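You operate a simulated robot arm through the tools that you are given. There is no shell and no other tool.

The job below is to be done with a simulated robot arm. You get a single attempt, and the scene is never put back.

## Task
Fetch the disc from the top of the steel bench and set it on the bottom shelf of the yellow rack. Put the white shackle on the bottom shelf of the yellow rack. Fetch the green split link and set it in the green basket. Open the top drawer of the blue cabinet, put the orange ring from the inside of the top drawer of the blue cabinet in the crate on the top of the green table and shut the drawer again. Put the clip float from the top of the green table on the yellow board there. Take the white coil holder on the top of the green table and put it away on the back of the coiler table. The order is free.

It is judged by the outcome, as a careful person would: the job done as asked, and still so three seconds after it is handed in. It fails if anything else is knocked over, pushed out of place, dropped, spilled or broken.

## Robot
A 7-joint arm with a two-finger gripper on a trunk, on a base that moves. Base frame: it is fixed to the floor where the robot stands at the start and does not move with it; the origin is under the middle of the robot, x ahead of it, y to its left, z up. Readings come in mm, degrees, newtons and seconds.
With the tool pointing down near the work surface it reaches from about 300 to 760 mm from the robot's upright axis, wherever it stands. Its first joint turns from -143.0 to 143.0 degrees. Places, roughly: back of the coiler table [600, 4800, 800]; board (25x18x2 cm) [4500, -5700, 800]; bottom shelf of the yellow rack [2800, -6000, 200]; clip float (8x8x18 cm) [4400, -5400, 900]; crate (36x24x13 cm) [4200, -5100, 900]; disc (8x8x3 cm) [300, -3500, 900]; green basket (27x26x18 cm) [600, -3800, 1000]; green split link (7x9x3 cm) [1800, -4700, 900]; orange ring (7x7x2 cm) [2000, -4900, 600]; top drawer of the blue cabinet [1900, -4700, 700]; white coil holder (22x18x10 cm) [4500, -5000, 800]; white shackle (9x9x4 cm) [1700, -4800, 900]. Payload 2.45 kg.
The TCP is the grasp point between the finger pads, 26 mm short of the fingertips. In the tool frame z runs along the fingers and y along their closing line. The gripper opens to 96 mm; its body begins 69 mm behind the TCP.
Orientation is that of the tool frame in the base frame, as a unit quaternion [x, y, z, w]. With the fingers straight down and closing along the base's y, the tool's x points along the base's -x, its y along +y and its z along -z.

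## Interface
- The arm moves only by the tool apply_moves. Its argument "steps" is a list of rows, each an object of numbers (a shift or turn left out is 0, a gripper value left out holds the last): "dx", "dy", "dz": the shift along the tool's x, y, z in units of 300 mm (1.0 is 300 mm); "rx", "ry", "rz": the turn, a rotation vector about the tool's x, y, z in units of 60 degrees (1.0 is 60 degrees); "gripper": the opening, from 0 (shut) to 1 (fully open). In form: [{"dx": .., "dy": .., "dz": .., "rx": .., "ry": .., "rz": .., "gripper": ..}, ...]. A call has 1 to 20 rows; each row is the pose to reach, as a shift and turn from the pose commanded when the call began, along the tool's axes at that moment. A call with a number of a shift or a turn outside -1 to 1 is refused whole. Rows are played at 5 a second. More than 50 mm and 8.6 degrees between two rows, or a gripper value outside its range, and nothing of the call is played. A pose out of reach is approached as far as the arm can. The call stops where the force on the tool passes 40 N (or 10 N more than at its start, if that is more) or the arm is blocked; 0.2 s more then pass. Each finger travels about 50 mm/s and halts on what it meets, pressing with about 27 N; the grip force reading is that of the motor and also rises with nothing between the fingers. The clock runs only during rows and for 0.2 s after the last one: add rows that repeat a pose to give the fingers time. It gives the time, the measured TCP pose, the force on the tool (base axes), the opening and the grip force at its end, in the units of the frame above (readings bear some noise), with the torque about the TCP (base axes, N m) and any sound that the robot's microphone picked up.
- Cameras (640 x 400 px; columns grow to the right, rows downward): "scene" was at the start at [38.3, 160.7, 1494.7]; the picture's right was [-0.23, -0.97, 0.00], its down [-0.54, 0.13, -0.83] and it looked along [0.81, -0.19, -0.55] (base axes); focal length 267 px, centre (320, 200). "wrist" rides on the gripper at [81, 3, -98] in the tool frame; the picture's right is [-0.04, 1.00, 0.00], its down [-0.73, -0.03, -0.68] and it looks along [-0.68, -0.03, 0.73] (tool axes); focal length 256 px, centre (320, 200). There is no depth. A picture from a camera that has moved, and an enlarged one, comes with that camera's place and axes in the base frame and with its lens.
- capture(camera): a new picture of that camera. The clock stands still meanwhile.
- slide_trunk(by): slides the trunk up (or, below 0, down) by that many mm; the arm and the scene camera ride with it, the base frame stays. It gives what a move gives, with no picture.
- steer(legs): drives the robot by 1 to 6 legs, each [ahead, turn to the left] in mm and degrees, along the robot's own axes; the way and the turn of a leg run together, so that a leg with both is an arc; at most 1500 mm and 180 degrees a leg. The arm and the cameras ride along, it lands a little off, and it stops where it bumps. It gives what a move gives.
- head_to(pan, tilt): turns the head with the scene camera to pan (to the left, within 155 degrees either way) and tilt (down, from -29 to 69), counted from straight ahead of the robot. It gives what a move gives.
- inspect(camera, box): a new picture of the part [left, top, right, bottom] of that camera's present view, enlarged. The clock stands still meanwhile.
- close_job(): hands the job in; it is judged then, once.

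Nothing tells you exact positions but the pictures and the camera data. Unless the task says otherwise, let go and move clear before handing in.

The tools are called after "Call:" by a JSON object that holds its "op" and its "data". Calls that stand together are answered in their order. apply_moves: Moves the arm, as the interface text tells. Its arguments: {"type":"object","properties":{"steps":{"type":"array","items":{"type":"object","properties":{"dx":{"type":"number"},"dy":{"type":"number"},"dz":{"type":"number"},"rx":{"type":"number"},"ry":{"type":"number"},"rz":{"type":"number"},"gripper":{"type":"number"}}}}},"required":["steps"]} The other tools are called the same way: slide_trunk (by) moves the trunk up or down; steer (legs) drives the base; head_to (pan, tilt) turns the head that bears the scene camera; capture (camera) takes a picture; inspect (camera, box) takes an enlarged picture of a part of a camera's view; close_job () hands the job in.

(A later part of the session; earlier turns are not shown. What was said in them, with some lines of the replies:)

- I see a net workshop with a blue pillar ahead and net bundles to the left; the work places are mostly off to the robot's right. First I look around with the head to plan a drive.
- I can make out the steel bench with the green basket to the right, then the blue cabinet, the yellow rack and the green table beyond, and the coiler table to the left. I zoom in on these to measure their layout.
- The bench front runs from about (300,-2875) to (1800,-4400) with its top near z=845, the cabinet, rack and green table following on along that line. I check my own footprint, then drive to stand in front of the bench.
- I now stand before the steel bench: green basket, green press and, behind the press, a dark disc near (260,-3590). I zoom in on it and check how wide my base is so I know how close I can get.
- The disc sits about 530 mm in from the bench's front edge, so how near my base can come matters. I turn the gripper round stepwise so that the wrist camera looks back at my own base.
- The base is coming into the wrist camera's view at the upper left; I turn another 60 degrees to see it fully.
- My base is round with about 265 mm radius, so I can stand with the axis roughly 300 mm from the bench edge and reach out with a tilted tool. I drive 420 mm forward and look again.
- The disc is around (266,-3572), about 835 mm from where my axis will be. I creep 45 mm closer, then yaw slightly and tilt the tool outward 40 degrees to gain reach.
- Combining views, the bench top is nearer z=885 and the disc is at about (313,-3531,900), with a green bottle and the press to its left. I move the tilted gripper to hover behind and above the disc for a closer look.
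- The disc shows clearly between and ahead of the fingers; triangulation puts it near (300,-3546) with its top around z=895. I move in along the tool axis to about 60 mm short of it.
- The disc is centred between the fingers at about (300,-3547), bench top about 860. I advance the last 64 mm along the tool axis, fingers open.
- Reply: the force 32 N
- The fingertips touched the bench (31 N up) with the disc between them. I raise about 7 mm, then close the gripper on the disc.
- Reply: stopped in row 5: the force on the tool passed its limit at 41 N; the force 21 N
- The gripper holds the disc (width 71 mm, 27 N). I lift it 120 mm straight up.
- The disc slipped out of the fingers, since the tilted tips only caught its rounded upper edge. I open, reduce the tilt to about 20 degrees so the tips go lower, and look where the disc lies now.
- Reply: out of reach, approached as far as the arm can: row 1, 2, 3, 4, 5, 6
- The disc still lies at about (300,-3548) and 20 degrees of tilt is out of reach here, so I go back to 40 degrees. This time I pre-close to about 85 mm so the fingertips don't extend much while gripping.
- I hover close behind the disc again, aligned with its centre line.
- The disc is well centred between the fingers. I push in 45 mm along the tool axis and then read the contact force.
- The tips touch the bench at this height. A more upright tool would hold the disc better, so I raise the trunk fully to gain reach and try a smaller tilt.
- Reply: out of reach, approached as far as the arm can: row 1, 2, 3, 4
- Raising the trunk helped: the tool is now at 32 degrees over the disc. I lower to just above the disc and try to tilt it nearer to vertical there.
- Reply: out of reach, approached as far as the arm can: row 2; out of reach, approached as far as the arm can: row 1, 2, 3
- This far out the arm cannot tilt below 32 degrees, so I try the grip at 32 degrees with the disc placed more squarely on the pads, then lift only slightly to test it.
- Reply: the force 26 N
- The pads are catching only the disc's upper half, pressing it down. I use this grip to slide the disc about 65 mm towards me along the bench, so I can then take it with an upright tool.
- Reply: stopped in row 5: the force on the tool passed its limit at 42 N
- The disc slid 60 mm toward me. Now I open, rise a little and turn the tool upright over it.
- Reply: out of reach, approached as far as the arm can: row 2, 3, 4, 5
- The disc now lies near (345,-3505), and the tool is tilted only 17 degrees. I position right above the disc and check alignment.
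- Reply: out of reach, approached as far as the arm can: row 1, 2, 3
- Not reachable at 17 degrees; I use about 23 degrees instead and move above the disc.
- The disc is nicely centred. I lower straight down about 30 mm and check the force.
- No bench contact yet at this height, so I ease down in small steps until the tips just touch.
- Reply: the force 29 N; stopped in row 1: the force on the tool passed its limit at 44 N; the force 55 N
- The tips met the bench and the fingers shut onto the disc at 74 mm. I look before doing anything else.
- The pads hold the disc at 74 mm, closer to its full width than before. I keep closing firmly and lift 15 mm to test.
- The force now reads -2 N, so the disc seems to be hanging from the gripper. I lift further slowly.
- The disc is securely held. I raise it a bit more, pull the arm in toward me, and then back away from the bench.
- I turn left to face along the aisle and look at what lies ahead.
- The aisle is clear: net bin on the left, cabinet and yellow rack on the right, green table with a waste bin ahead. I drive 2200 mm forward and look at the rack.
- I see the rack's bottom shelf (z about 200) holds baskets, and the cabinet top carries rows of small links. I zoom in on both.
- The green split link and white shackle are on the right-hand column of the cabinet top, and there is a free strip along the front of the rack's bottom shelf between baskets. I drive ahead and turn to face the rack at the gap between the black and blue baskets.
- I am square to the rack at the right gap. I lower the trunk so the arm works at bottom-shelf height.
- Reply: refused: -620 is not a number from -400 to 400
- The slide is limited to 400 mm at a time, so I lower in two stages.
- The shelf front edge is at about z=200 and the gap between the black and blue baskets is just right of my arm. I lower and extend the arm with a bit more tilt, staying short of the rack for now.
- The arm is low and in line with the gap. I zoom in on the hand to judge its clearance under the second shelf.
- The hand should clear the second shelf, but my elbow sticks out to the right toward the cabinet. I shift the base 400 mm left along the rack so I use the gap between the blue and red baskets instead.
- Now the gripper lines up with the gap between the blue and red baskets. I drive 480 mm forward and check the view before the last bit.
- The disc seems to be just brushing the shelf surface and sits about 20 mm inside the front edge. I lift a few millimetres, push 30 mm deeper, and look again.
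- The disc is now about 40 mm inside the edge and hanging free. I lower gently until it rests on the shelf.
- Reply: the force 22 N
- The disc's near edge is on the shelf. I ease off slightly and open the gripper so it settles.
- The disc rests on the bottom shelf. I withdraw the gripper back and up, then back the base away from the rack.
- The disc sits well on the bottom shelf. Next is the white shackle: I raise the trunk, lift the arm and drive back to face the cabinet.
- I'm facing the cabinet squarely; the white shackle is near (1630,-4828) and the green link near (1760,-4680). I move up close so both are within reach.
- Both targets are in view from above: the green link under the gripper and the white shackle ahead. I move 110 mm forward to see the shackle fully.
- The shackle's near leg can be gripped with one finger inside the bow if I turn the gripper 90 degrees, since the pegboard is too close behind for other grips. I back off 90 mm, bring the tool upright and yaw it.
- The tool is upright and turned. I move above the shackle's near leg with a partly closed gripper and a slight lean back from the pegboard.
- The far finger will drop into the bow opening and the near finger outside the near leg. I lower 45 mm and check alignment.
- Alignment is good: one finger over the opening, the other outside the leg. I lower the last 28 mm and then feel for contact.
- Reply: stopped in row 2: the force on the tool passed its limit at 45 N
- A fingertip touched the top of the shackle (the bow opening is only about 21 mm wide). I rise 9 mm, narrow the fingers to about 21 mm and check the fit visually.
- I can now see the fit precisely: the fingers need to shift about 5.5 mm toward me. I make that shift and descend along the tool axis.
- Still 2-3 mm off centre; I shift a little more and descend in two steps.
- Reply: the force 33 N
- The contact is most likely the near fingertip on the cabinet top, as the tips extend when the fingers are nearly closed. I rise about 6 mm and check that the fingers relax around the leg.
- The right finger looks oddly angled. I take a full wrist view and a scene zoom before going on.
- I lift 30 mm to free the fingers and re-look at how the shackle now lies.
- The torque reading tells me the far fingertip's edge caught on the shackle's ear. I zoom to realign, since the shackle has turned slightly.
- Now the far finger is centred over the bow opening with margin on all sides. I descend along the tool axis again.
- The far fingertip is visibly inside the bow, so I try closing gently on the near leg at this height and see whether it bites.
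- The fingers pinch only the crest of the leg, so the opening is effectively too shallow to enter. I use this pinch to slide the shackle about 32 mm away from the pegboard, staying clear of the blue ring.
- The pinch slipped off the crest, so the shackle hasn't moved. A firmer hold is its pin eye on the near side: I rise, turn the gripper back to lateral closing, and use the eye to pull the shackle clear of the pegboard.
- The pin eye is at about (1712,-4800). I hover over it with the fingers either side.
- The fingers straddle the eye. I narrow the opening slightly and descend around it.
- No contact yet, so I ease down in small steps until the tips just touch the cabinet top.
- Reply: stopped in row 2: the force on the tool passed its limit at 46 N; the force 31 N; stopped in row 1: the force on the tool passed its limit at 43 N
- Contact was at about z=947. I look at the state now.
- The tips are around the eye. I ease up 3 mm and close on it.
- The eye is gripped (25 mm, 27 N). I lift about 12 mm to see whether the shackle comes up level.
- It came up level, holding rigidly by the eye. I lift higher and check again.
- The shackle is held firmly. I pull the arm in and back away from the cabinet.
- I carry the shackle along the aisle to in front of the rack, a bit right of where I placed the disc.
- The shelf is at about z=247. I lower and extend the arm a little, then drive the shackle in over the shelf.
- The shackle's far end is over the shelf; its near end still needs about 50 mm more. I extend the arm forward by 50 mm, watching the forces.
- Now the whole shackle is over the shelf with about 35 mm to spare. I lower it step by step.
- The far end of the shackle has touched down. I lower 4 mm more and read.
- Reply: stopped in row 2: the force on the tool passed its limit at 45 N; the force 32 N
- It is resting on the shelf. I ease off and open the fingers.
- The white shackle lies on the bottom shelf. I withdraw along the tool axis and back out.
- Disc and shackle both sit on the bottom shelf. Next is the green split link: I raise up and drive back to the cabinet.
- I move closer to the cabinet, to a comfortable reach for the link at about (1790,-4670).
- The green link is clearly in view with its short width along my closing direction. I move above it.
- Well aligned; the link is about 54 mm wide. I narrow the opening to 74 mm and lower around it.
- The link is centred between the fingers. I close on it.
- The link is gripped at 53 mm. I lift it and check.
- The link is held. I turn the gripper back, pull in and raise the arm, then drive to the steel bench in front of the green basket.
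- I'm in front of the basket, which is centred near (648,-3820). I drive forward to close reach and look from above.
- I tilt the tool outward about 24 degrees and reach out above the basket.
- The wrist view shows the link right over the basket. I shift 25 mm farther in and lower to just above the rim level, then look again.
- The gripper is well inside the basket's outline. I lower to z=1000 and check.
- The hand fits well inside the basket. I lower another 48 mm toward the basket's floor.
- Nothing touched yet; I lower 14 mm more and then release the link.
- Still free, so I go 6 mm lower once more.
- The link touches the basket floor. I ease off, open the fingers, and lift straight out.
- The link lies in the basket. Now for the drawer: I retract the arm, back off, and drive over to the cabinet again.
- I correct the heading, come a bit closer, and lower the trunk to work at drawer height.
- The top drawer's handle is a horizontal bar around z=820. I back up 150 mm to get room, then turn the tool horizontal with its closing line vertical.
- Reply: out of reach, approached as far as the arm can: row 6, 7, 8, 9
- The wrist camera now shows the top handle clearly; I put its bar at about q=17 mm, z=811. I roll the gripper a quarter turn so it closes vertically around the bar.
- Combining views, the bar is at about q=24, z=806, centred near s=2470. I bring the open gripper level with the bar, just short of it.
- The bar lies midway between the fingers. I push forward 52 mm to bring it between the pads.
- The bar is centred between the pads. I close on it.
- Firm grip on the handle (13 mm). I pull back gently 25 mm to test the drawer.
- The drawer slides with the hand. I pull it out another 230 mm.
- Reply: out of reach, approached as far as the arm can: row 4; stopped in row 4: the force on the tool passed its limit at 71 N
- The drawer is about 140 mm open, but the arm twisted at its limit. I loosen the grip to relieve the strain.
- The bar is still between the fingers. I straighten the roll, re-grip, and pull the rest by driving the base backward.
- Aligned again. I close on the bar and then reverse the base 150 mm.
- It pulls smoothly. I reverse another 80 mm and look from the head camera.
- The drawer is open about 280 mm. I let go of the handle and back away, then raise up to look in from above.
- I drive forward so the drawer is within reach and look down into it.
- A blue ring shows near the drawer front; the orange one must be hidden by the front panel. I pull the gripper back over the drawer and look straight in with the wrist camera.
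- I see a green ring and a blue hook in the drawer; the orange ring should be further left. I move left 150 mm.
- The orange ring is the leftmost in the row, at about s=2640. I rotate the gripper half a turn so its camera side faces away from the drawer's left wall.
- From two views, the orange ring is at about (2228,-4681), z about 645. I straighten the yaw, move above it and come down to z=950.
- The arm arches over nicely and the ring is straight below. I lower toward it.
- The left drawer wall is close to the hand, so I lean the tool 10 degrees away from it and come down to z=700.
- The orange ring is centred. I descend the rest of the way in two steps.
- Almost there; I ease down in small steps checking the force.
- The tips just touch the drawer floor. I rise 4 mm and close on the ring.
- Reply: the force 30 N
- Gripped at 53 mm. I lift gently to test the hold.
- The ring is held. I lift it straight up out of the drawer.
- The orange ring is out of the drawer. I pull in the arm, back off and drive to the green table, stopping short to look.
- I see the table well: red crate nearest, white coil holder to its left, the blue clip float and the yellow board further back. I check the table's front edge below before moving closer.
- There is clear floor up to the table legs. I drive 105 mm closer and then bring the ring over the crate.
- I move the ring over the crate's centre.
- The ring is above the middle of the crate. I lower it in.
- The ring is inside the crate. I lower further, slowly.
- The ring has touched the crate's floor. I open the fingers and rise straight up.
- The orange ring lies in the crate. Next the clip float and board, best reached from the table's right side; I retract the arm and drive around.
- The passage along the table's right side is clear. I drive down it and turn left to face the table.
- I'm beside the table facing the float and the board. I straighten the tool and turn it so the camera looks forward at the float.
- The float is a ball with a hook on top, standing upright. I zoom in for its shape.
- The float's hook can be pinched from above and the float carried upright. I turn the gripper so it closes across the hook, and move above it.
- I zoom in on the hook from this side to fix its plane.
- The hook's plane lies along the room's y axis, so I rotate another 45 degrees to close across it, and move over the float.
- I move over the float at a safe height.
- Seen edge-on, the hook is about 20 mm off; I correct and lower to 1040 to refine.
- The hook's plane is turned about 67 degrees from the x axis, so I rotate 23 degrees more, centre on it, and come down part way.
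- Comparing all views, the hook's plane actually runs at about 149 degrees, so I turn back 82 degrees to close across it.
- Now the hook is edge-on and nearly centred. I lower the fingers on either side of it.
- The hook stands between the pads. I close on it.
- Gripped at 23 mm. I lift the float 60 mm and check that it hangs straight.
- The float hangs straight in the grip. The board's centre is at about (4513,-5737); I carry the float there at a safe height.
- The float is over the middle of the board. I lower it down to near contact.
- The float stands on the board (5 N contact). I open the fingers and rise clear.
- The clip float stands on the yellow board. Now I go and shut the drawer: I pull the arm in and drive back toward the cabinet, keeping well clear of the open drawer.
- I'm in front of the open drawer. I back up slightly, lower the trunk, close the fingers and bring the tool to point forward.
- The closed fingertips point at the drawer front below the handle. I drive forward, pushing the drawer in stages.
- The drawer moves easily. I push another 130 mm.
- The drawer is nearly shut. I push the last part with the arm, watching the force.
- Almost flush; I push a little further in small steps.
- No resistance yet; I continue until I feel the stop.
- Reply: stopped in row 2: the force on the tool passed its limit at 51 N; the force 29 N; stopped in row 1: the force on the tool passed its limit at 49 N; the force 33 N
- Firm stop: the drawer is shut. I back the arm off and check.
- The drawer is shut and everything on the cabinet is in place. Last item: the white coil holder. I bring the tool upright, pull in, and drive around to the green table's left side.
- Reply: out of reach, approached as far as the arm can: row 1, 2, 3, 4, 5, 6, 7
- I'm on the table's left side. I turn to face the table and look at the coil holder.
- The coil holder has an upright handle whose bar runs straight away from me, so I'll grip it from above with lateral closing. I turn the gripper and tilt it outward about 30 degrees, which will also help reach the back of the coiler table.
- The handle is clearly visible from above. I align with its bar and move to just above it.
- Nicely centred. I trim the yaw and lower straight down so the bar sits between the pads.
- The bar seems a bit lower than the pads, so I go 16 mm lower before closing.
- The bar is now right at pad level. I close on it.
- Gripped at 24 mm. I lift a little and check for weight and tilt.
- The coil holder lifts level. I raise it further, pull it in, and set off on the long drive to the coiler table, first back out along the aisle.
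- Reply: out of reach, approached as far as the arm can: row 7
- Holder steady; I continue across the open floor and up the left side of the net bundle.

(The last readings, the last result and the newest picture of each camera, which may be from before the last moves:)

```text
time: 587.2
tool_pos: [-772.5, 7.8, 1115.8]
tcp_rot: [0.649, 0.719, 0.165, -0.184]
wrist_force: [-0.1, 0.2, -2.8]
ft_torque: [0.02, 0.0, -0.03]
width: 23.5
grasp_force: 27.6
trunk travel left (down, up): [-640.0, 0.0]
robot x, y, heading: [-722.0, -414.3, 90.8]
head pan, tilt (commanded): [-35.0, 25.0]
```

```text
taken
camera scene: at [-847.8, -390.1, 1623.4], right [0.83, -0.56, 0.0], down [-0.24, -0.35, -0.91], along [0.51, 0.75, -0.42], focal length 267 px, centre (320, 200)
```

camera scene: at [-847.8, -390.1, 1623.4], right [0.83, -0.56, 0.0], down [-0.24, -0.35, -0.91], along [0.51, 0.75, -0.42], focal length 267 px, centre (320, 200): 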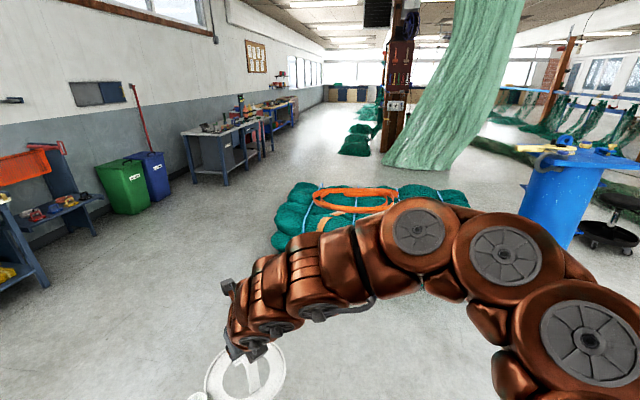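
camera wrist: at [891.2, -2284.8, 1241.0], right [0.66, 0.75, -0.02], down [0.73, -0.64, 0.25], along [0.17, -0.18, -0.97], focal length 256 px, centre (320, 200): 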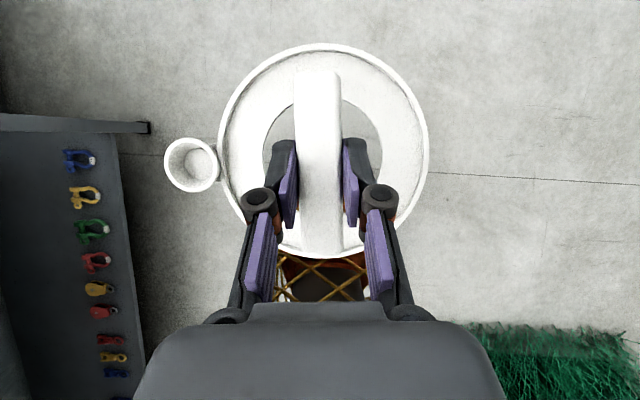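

The coiler table is the grey one beyond the green and blue bins. I drive on up the floor and around to its front.

Call:
{"op": "steer", "data": {"legs": [[1500, 0], [1500, 0], [0, -61.5], [1400, 0]]}}

Call:
{"op": "head_to", "data": {"pan": 40, "tilt": 30}}

Call:
{"op": "capture", "data": {"camera": "scene"}}

Call:
{"op": "head_to", "data": {"pan": 0, "tilt": 25}}

Call:
{"op": "capture", "data": {"camera": "scene"}}

```text
time: 610.9
tool_pos: [790.9, 3522.1, 1115.0]
tcp_rot: [0.925, 0.288, 0.236, -0.074]
wrist_force: [-0.2, -0.2, -0.4]
ft_torque: [-0.03, -0.01, 0.02]
width: 23.6
grasp_force: 27.7
trunk travel left (down, up): [-640.0, 0.0]
robot x, y, heading: [443.7, 3275.2, 29.5]
head pan, tilt (commanded): [-35.0, 25.0]
```

```text
time: 612.4
tool_pos: [791.5, 3524.3, 1114.0]
tcp_rot: [0.925, 0.289, 0.235, -0.074]
wrist_force: [0.4, -0.6, -1.7]
ft_torque: [-0.04, 0.01, 0.0]
width: 23.5
grasp_force: 27.2
trunk travel left (down, up): [-640.0, 0.0]
robot x, y, heading: [445.0, 3276.5, 29.3]
head pan, tilt (commanded): [40.0, 30.0]
```

```text
taken
camera scene: at [347.0, 3493.7, 1615.4], right [0.94, -0.35, 0.0], down [-0.18, -0.47, -0.87], along [0.3, 0.81, -0.5], focal length 267 px, centre (320, 200)
```

scene: 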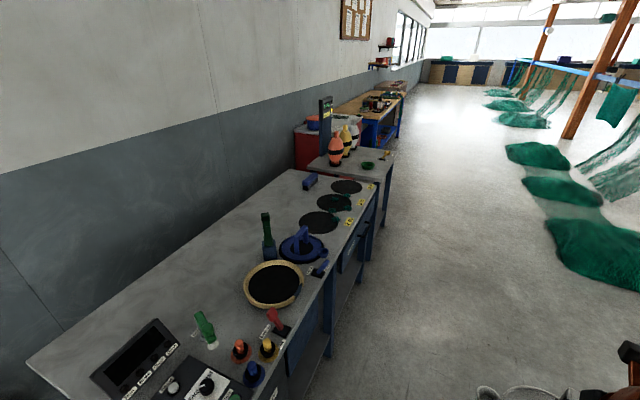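

```text
time: 613.5
tool_pos: [792.3, 3524.3, 1115.7]
tcp_rot: [0.925, 0.289, 0.236, -0.074]
wrist_force: [1.1, -0.1, -2.2]
ft_torque: [-0.04, 0.0, 0.0]
width: 23.2
grasp_force: 27.2
trunk travel left (down, up): [-640.0, 0.0]
robot x, y, heading: [446.5, 3271.6, 29.6]
head pan, tilt (commanded): [0.0, 25.0]
```

```text
taken
camera scene: at [395.4, 3454.4, 1623.4], right [0.49, -0.87, 0.0], down [-0.37, -0.21, -0.91], along [0.79, 0.45, -0.42], focal length 267 px, centre (320, 200)
```

scene: 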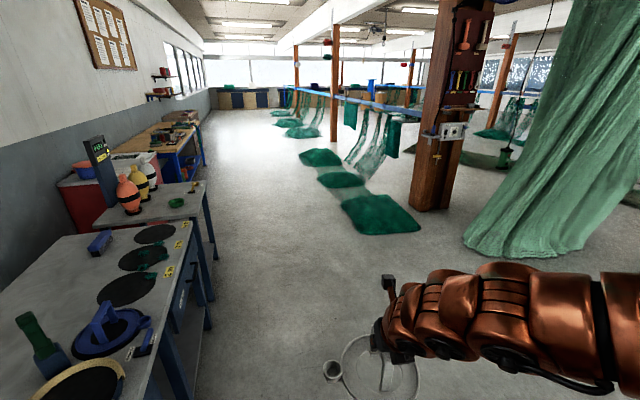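

The coiler table's back strip along the wall is free around (600,4800). I drive to stand squarely in front of that spot.

Call:
{"op": "steer", "data": {"legs": [[0, 4.1], [1245, 0], [0, 100.8]]}}

Call:
{"op": "head_to", "data": {"pan": 0, "tilt": 40}}

Call:
{"op": "capture", "data": {"camera": "scene"}}

Call:
{"op": "capture", "data": {"camera": "wrist"}}

```text
time: 624.5
tool_pos: [1158.6, 4230.5, 1114.5]
tcp_rot: [0.335, 0.909, 0.084, -0.232]
wrist_force: [-0.4, 0.0, -2.0]
ft_torque: [0.01, -0.04, 0.01]
width: 23.5
grasp_force: 27.1
trunk travel left (down, up): [-640.0, 0.0]
robot x, y, heading: [1492.3, 3958.7, 134.5]
head pan, tilt (commanded): [0.0, 25.0]
```

```text
time: 625.2
tool_pos: [1158.8, 4229.8, 1115.5]
tcp_rot: [0.336, 0.909, 0.086, -0.231]
wrist_force: [1.2, -0.2, -1.1]
ft_torque: [-0.01, 0.01, 0.02]
width: 23.5
grasp_force: 27.1
trunk travel left (down, up): [-640.0, 0.0]
robot x, y, heading: [1490.9, 3959.5, 134.1]
head pan, tilt (commanded): [0.0, 40.0]
```

```text
taken
camera scene: at [1336.4, 3860.8, 1600.1], right [0.72, 0.7, 0.0], down [0.45, -0.46, -0.77], along [-0.54, 0.55, -0.64], focal length 267 px, centre (320, 200)
```

scene: 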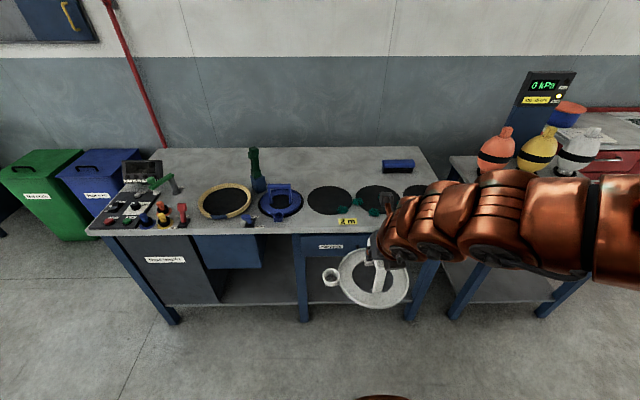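

```text
taken
camera wrist: at [1142.8, 4249.0, 1241.1], right [0.68, 0.74, -0.02], down [0.72, -0.65, 0.25], along [0.17, -0.18, -0.97], focal length 256 px, centre (320, 200)
```

wrist: 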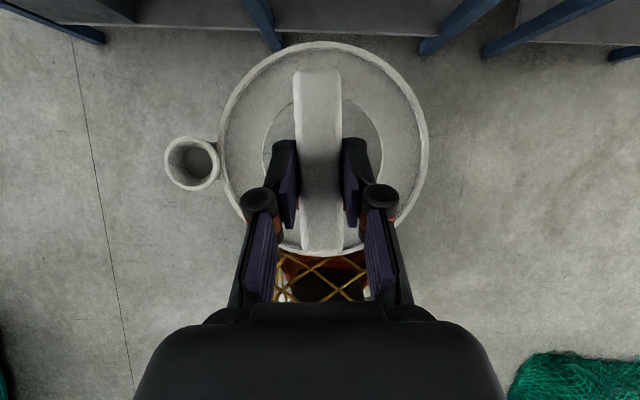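

There is a clear strip at the back between the green bottle and the blue brush, behind the dark discs. I drive up to the table.

Call:
{"op": "steer", "data": {"legs": [[300, 0]]}}

Call:
{"op": "head_to", "data": {"pan": 0, "tilt": 60}}

Call:
{"op": "capture", "data": {"camera": "scene"}}

```text
time: 627.3
tool_pos: [949.1, 4446.6, 1115.8]
tcp_rot: [0.337, 0.908, 0.085, -0.233]
wrist_force: [0.1, -0.9, -1.3]
ft_torque: [0.01, 0.02, -0.02]
width: 23.3
grasp_force: 27.1
trunk travel left (down, up): [-640.0, 0.0]
robot x, y, heading: [1280.0, 4169.8, 134.3]
head pan, tilt (commanded): [0.0, 40.0]
```

```text
time: 628.1
tool_pos: [948.6, 4444.7, 1116.0]
tcp_rot: [0.336, 0.909, 0.084, -0.232]
wrist_force: [0.5, -0.2, -1.5]
ft_torque: [-0.04, 0.0, 0.0]
width: 23.7
grasp_force: 26.7
trunk travel left (down, up): [-640.0, 0.0]
robot x, y, heading: [1277.0, 4176.1, 134.6]
head pan, tilt (commanded): [0.0, 60.0]
```

```text
taken
camera scene: at [1138.8, 4063.3, 1573.4], right [0.72, 0.7, 0.0], down [0.6, -0.62, -0.5], along [-0.35, 0.36, -0.87], focal length 267 px, centre (320, 200)
```

scene: 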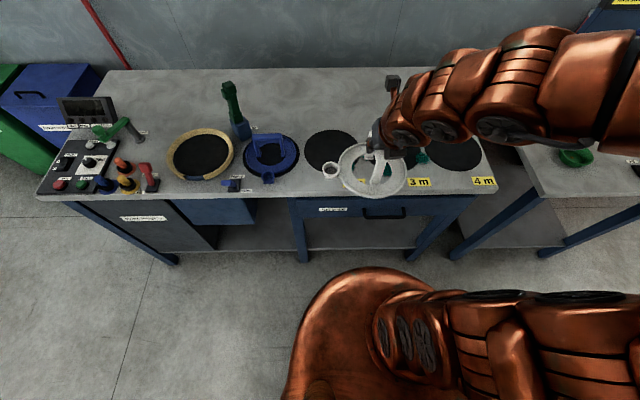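

I go the last 170 mm, keeping the base short of the table legs.

Call:
{"op": "steer", "data": {"legs": [[168, 0]]}}

Call:
{"op": "head_to", "data": {"pan": 0, "tilt": 45}}

Call:
{"op": "capture", "data": {"camera": "scene"}}

```text
time: 629.6
tool_pos: [831.5, 4566.8, 1115.4]
tcp_rot: [0.336, 0.909, 0.085, -0.232]
wrist_force: [-0.4, -0.8, -1.2]
ft_torque: [0.0, -0.01, 0.0]
width: 23.4
grasp_force: 26.8
trunk travel left (down, up): [-640.0, 0.0]
robot x, y, heading: [1158.8, 4298.1, 134.2]
head pan, tilt (commanded): [0.0, 60.0]
```

```text
time: 630.3
tool_pos: [829.9, 4566.5, 1115.4]
tcp_rot: [0.335, 0.909, 0.085, -0.232]
wrist_force: [-0.3, -0.8, -1.7]
ft_torque: [0.01, -0.03, 0.02]
width: 23.5
grasp_force: 26.7
trunk travel left (down, up): [-640.0, 0.0]
robot x, y, heading: [1162.2, 4297.9, 134.2]
head pan, tilt (commanded): [0.0, 45.0]
```

```text
taken
camera scene: at [1011.2, 4194.1, 1592.7], right [0.72, 0.7, 0.0], down [0.49, -0.51, -0.71], along [-0.49, 0.51, -0.71], focal length 267 px, centre (320, 200)
```

scene: 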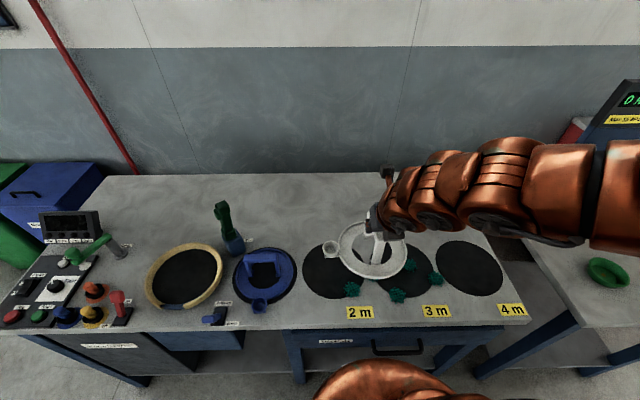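

I reach out over the discs toward the back strip while lowering part way.

Call:
{"op": "apply_moves", "data": {"steps": [{"dx": 0.093, "dy": 0.012, "dz": 0.11}, {"dx": 0.187, "dy": 0.024, "dz": 0.22}, {"dx": 0.28, "dy": 0.037, "dz": 0.33}, {"dx": 0.373, "dy": 0.049, "dz": 0.44}, {"dx": 0.467, "dy": 0.061, "dz": 0.55}, {"dx": 0.56, "dy": 0.073, "dz": 0.66}, {"dx": 0.653, "dy": 0.086, "dz": 0.77}, {"dx": 0.747, "dy": 0.098, "dz": 0.88}, {"dx": 0.747, "dy": 0.098, "dz": 0.88}]}}

Call:
{"op": "capture", "data": {"camera": "wrist"}}

Call:
{"op": "capture", "data": {"camera": "scene"}}

```text
time: 632.3
tool_pos: [602.8, 4799.7, 991.0]
tcp_rot: [0.335, 0.909, 0.085, -0.232]
wrist_force: [0.4, -0.4, -1.9]
ft_torque: [0.04, -0.01, 0.02]
width: 23.5
grasp_force: 27.0
trunk travel left (down, up): [-640.0, 0.0]
robot x, y, heading: [1162.8, 4293.7, 134.0]
head pan, tilt (commanded): [0.0, 45.0]
```

```text
taken
camera wrist: at [587.2, 4817.4, 1117.7], right [0.67, 0.74, -0.02], down [0.72, -0.65, 0.24], along [0.17, -0.18, -0.97], focal length 256 px, centre (320, 200)
```

wrist: 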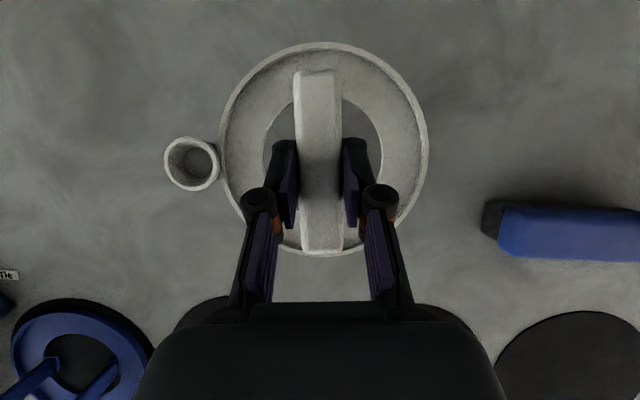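

```text
taken
camera scene: at [1010.7, 4194.2, 1592.8], right [0.72, 0.7, 0.0], down [0.49, -0.51, -0.71], along [-0.49, 0.51, -0.71], focal length 267 px, centre (320, 200)
```

scene: 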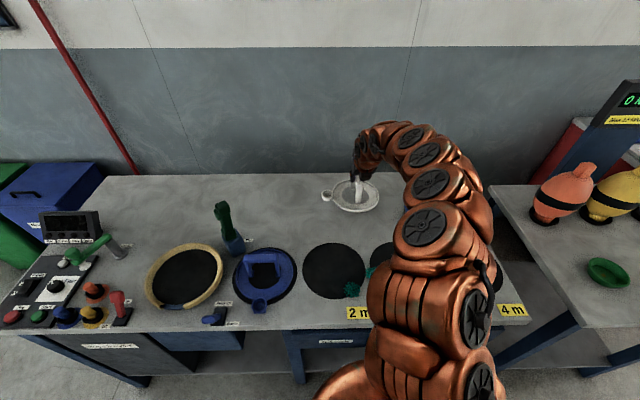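

The holder is above the free back strip. I lower it, slowing near the surface.

Call:
{"op": "apply_moves", "data": {"steps": [{"dx": -0.035, "dz": 0.064}, {"dx": -0.07, "dz": 0.128}, {"dx": -0.0974, "dz": 0.178}, {"dx": -0.0974, "dz": 0.178}]}}

Call:
{"op": "apply_moves", "data": {"steps": [{"dx": -0.008, "dz": 0.015}, {"dx": -0.016, "dz": 0.029}, {"dx": -0.016, "dz": 0.029}]}}

```text
time: 633.3
tool_pos: [603.7, 4797.4, 931.9]
tcp_rot: [0.335, 0.909, 0.085, -0.233]
wrist_force: [-3.4, 2.6, 22.7]
ft_torque: [0.25, 0.25, 0.05]
width: 22.9
grasp_force: 26.7
trunk travel left (down, up): [-640.0, 0.0]
robot x, y, heading: [1160.8, 4294.0, 134.2]
head pan, tilt (commanded): [0.0, 45.0]
```

```text
time: 634.1
tool_pos: [605.9, 4798.5, 919.7]
tcp_rot: [0.335, 0.909, 0.085, -0.233]
wrist_force: [0.2, 2.2, 21.0]
ft_torque: [0.27, 0.35, 0.02]
width: 21.9
grasp_force: 26.6
trunk travel left (down, up): [-640.0, 0.0]
robot x, y, heading: [1160.4, 4292.6, 134.4]
head pan, tilt (commanded): [0.0, 45.0]
```

The holder is already resting on the table (about 21 N). I stop lowering and open the fingers.

Call:
{"op": "apply_moves", "data": {"steps": [{"dx": 0.003, "dz": -0.006}, {"dx": 0.003, "dz": -0.006, "gripper": 0.35}, {"dx": 0.003, "dz": -0.006, "gripper": 0.55}, {"dx": 0.003, "dz": -0.006, "gripper": 0.7}, {"dx": 0.003, "dz": -0.006, "gripper": 0.7}]}}

Call:
{"op": "capture", "data": {"camera": "wrist"}}

Call:
{"op": "inspect", "data": {"camera": "scene", "box": [280, 100, 460, 260]}}

```text
time: 635.3
tool_pos: [603.6, 4798.1, 922.1]
tcp_rot: [0.335, 0.909, 0.085, -0.232]
wrist_force: [0.2, 0.0, 0.5]
ft_torque: [-0.03, -0.01, -0.04]
width: 67.2
grasp_force: 0.0
trunk travel left (down, up): [-640.0, 0.0]
robot x, y, heading: [1162.4, 4296.0, 134.4]
head pan, tilt (commanded): [0.0, 45.0]
```

```text
taken
camera wrist: at [588.6, 4816.9, 1047.7], right [0.68, 0.74, -0.02], down [0.72, -0.65, 0.25], along [0.17, -0.18, -0.97], focal length 256 px, centre (320, 200)
```

wrist: 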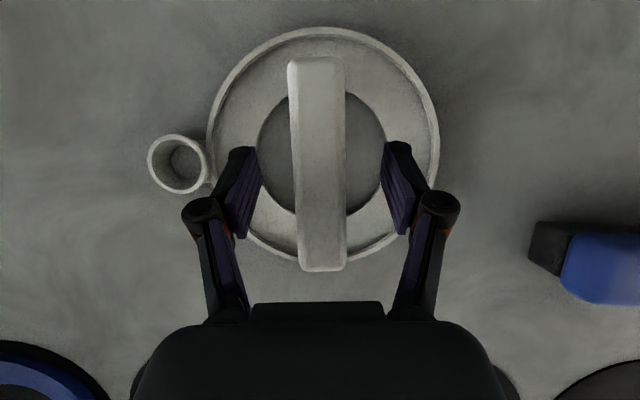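

```text
2.50 times, centred on (370, 180) of scene
camera zoom: at [1011.1, 4194.1, 1592.8], right [0.72, 0.7, 0.0], down [0.49, -0.51, -0.71], along [-0.49, 0.51, -0.71], focal length 667 px, centre (195, 250)
```

zoom: 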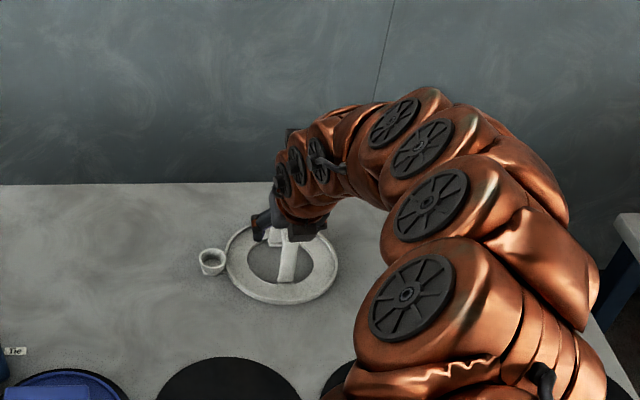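

The coil holder rests on the back of the coiler table. I rise straight up, retract, and back away.

Call:
{"op": "apply_moves", "data": {"steps": [{"dx": 0.06, "dz": -0.11}, {"dx": 0.12, "dz": -0.22}, {"dx": 0.18, "dz": -0.33}, {"dx": 0.24, "dz": -0.44}, {"dx": 0.24, "dz": -0.44}]}}

Call:
{"op": "apply_moves", "data": {"steps": [{"dx": -0.1, "dz": -0.1}, {"dx": -0.22, "dz": -0.17}, {"dx": -0.34, "dz": -0.24}, {"dx": -0.46, "dz": -0.31}, {"dx": -0.58, "dz": -0.38}, {"dx": -0.7, "dz": -0.44}, {"dx": -0.7, "dz": -0.44}]}}

Call:
{"op": "capture", "data": {"camera": "scene"}}

Call:
{"op": "steer", "data": {"legs": [[-500, 0]]}}

Call:
{"op": "head_to", "data": {"pan": 0, "tilt": 40}}

Call:
{"op": "capture", "data": {"camera": "scene"}}

```text
time: 636.5
tool_pos: [605.0, 4797.3, 1072.3]
tcp_rot: [0.335, 0.909, 0.084, -0.232]
wrist_force: [-0.9, -0.3, 0.0]
ft_torque: [-0.02, 0.03, -0.04]
width: 66.9
grasp_force: 0.1
trunk travel left (down, up): [-640.0, 0.0]
robot x, y, heading: [1160.6, 4296.2, 134.8]
head pan, tilt (commanded): [0.0, 45.0]
```

```text
time: 638.1
tool_pos: [793.6, 4636.6, 1087.6]
tcp_rot: [0.335, 0.909, 0.085, -0.232]
wrist_force: [0.1, 0.1, -0.4]
ft_torque: [-0.02, 0.02, -0.01]
width: 67.2
grasp_force: 0.1
trunk travel left (down, up): [-640.0, 0.0]
robot x, y, heading: [1162.4, 4298.3, 134.5]
head pan, tilt (commanded): [0.0, 45.0]
```

```text
taken
camera scene: at [1011.3, 4194.1, 1592.8], right [0.72, 0.7, 0.0], down [0.49, -0.51, -0.71], along [-0.49, 0.51, -0.71], focal length 267 px, centre (320, 200)
```

scene: 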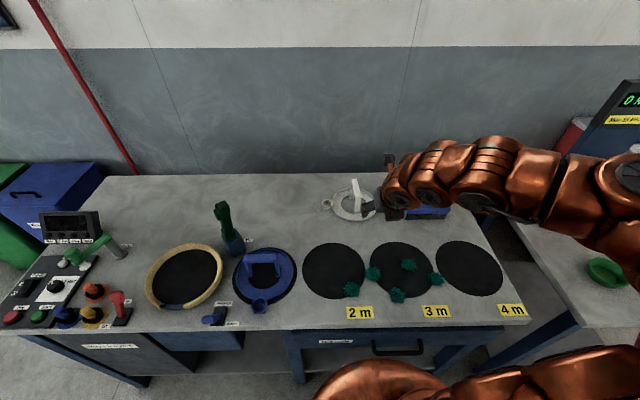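

```text
time: 641.1
tool_pos: [1140.5, 4283.0, 1087.1]
tcp_rot: [0.337, 0.909, 0.085, -0.231]
wrist_force: [0.2, -0.5, -0.2]
ft_torque: [0.01, 0.0, -0.02]
width: 67.3
grasp_force: 0.0
trunk travel left (down, up): [-640.0, 0.0]
robot x, y, heading: [1509.5, 3939.8, 134.1]
head pan, tilt (commanded): [0.0, 45.0]
```

```text
time: 641.7
tool_pos: [1140.8, 4281.4, 1087.6]
tcp_rot: [0.336, 0.909, 0.085, -0.232]
wrist_force: [-1.0, 0.2, -0.6]
ft_torque: [-0.02, -0.01, -0.03]
width: 67.4
grasp_force: 0.1
trunk travel left (down, up): [-640.0, 0.0]
robot x, y, heading: [1506.9, 3936.1, 134.2]
head pan, tilt (commanded): [0.0, 40.0]
```

```text
taken
camera scene: at [1354.8, 3841.2, 1600.0], right [0.72, 0.7, 0.0], down [0.45, -0.46, -0.77], along [-0.53, 0.55, -0.64], focal length 267 px, centre (320, 200)
```

scene: 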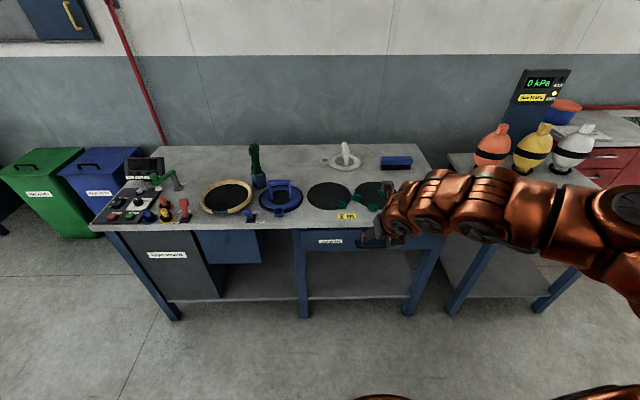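

The coil holder stands on the back of the coiler table, the gripper is open and clear, and the last view of each item showed it where it belongs: disc and shackle on the rack's bottom shelf, link in the basket, ring in the crate, drawer shut, and float on the board. I hand the job in.

Call:
{"op": "close_job", "data": {}}

```text
The job is handed in.
```

I finished all six tasks and handed the job in; the handover returned no verdict. The gripper was open and clear at handover. When I last looked, each item was in place:

| Item | Where it is now |
|---|---|
| Disc | Bottom shelf of the yellow rack, in front of the gap between the blue and red baskets |
| White shackle | Bottom shelf of the yellow rack, in front of the gap between the black and blue baskets |
| Green split link | On the floor of the green basket |
| Orange ring | On the floor of the crate on the green table |
| Top drawer of the blue cabinet | Opened, the ring taken out, then pushed shut to a firm stop |
| Clip float | Standing upright near the middle of the yellow board |
| White coil holder | On the back strip of the coiler table, clear of the bottle and the brush |

These things did not go smoothly:

- **Disc:** It slipped out of the fingers once on the steel bench and stayed where it was. I slid it about 60 mm towards me along the bench before lifting it.
- **White shackle:** It turned a few degrees on the cabinet top while I looked for a hold. I then lifted it by its pin eye.
- **Drawer:** While I was opening it the arm twisted at its limit and the force peaked at 71 N. I loosened the grip, straightened the hand and pulled the rest by driving back. Pushing it shut ended at about 50 N.
- **Coil holder:** I pushed it down with about 20 N after it had already touched the coiler table, and the fingers slid a little way down its handle.

I saw nothing else knocked over or moved.
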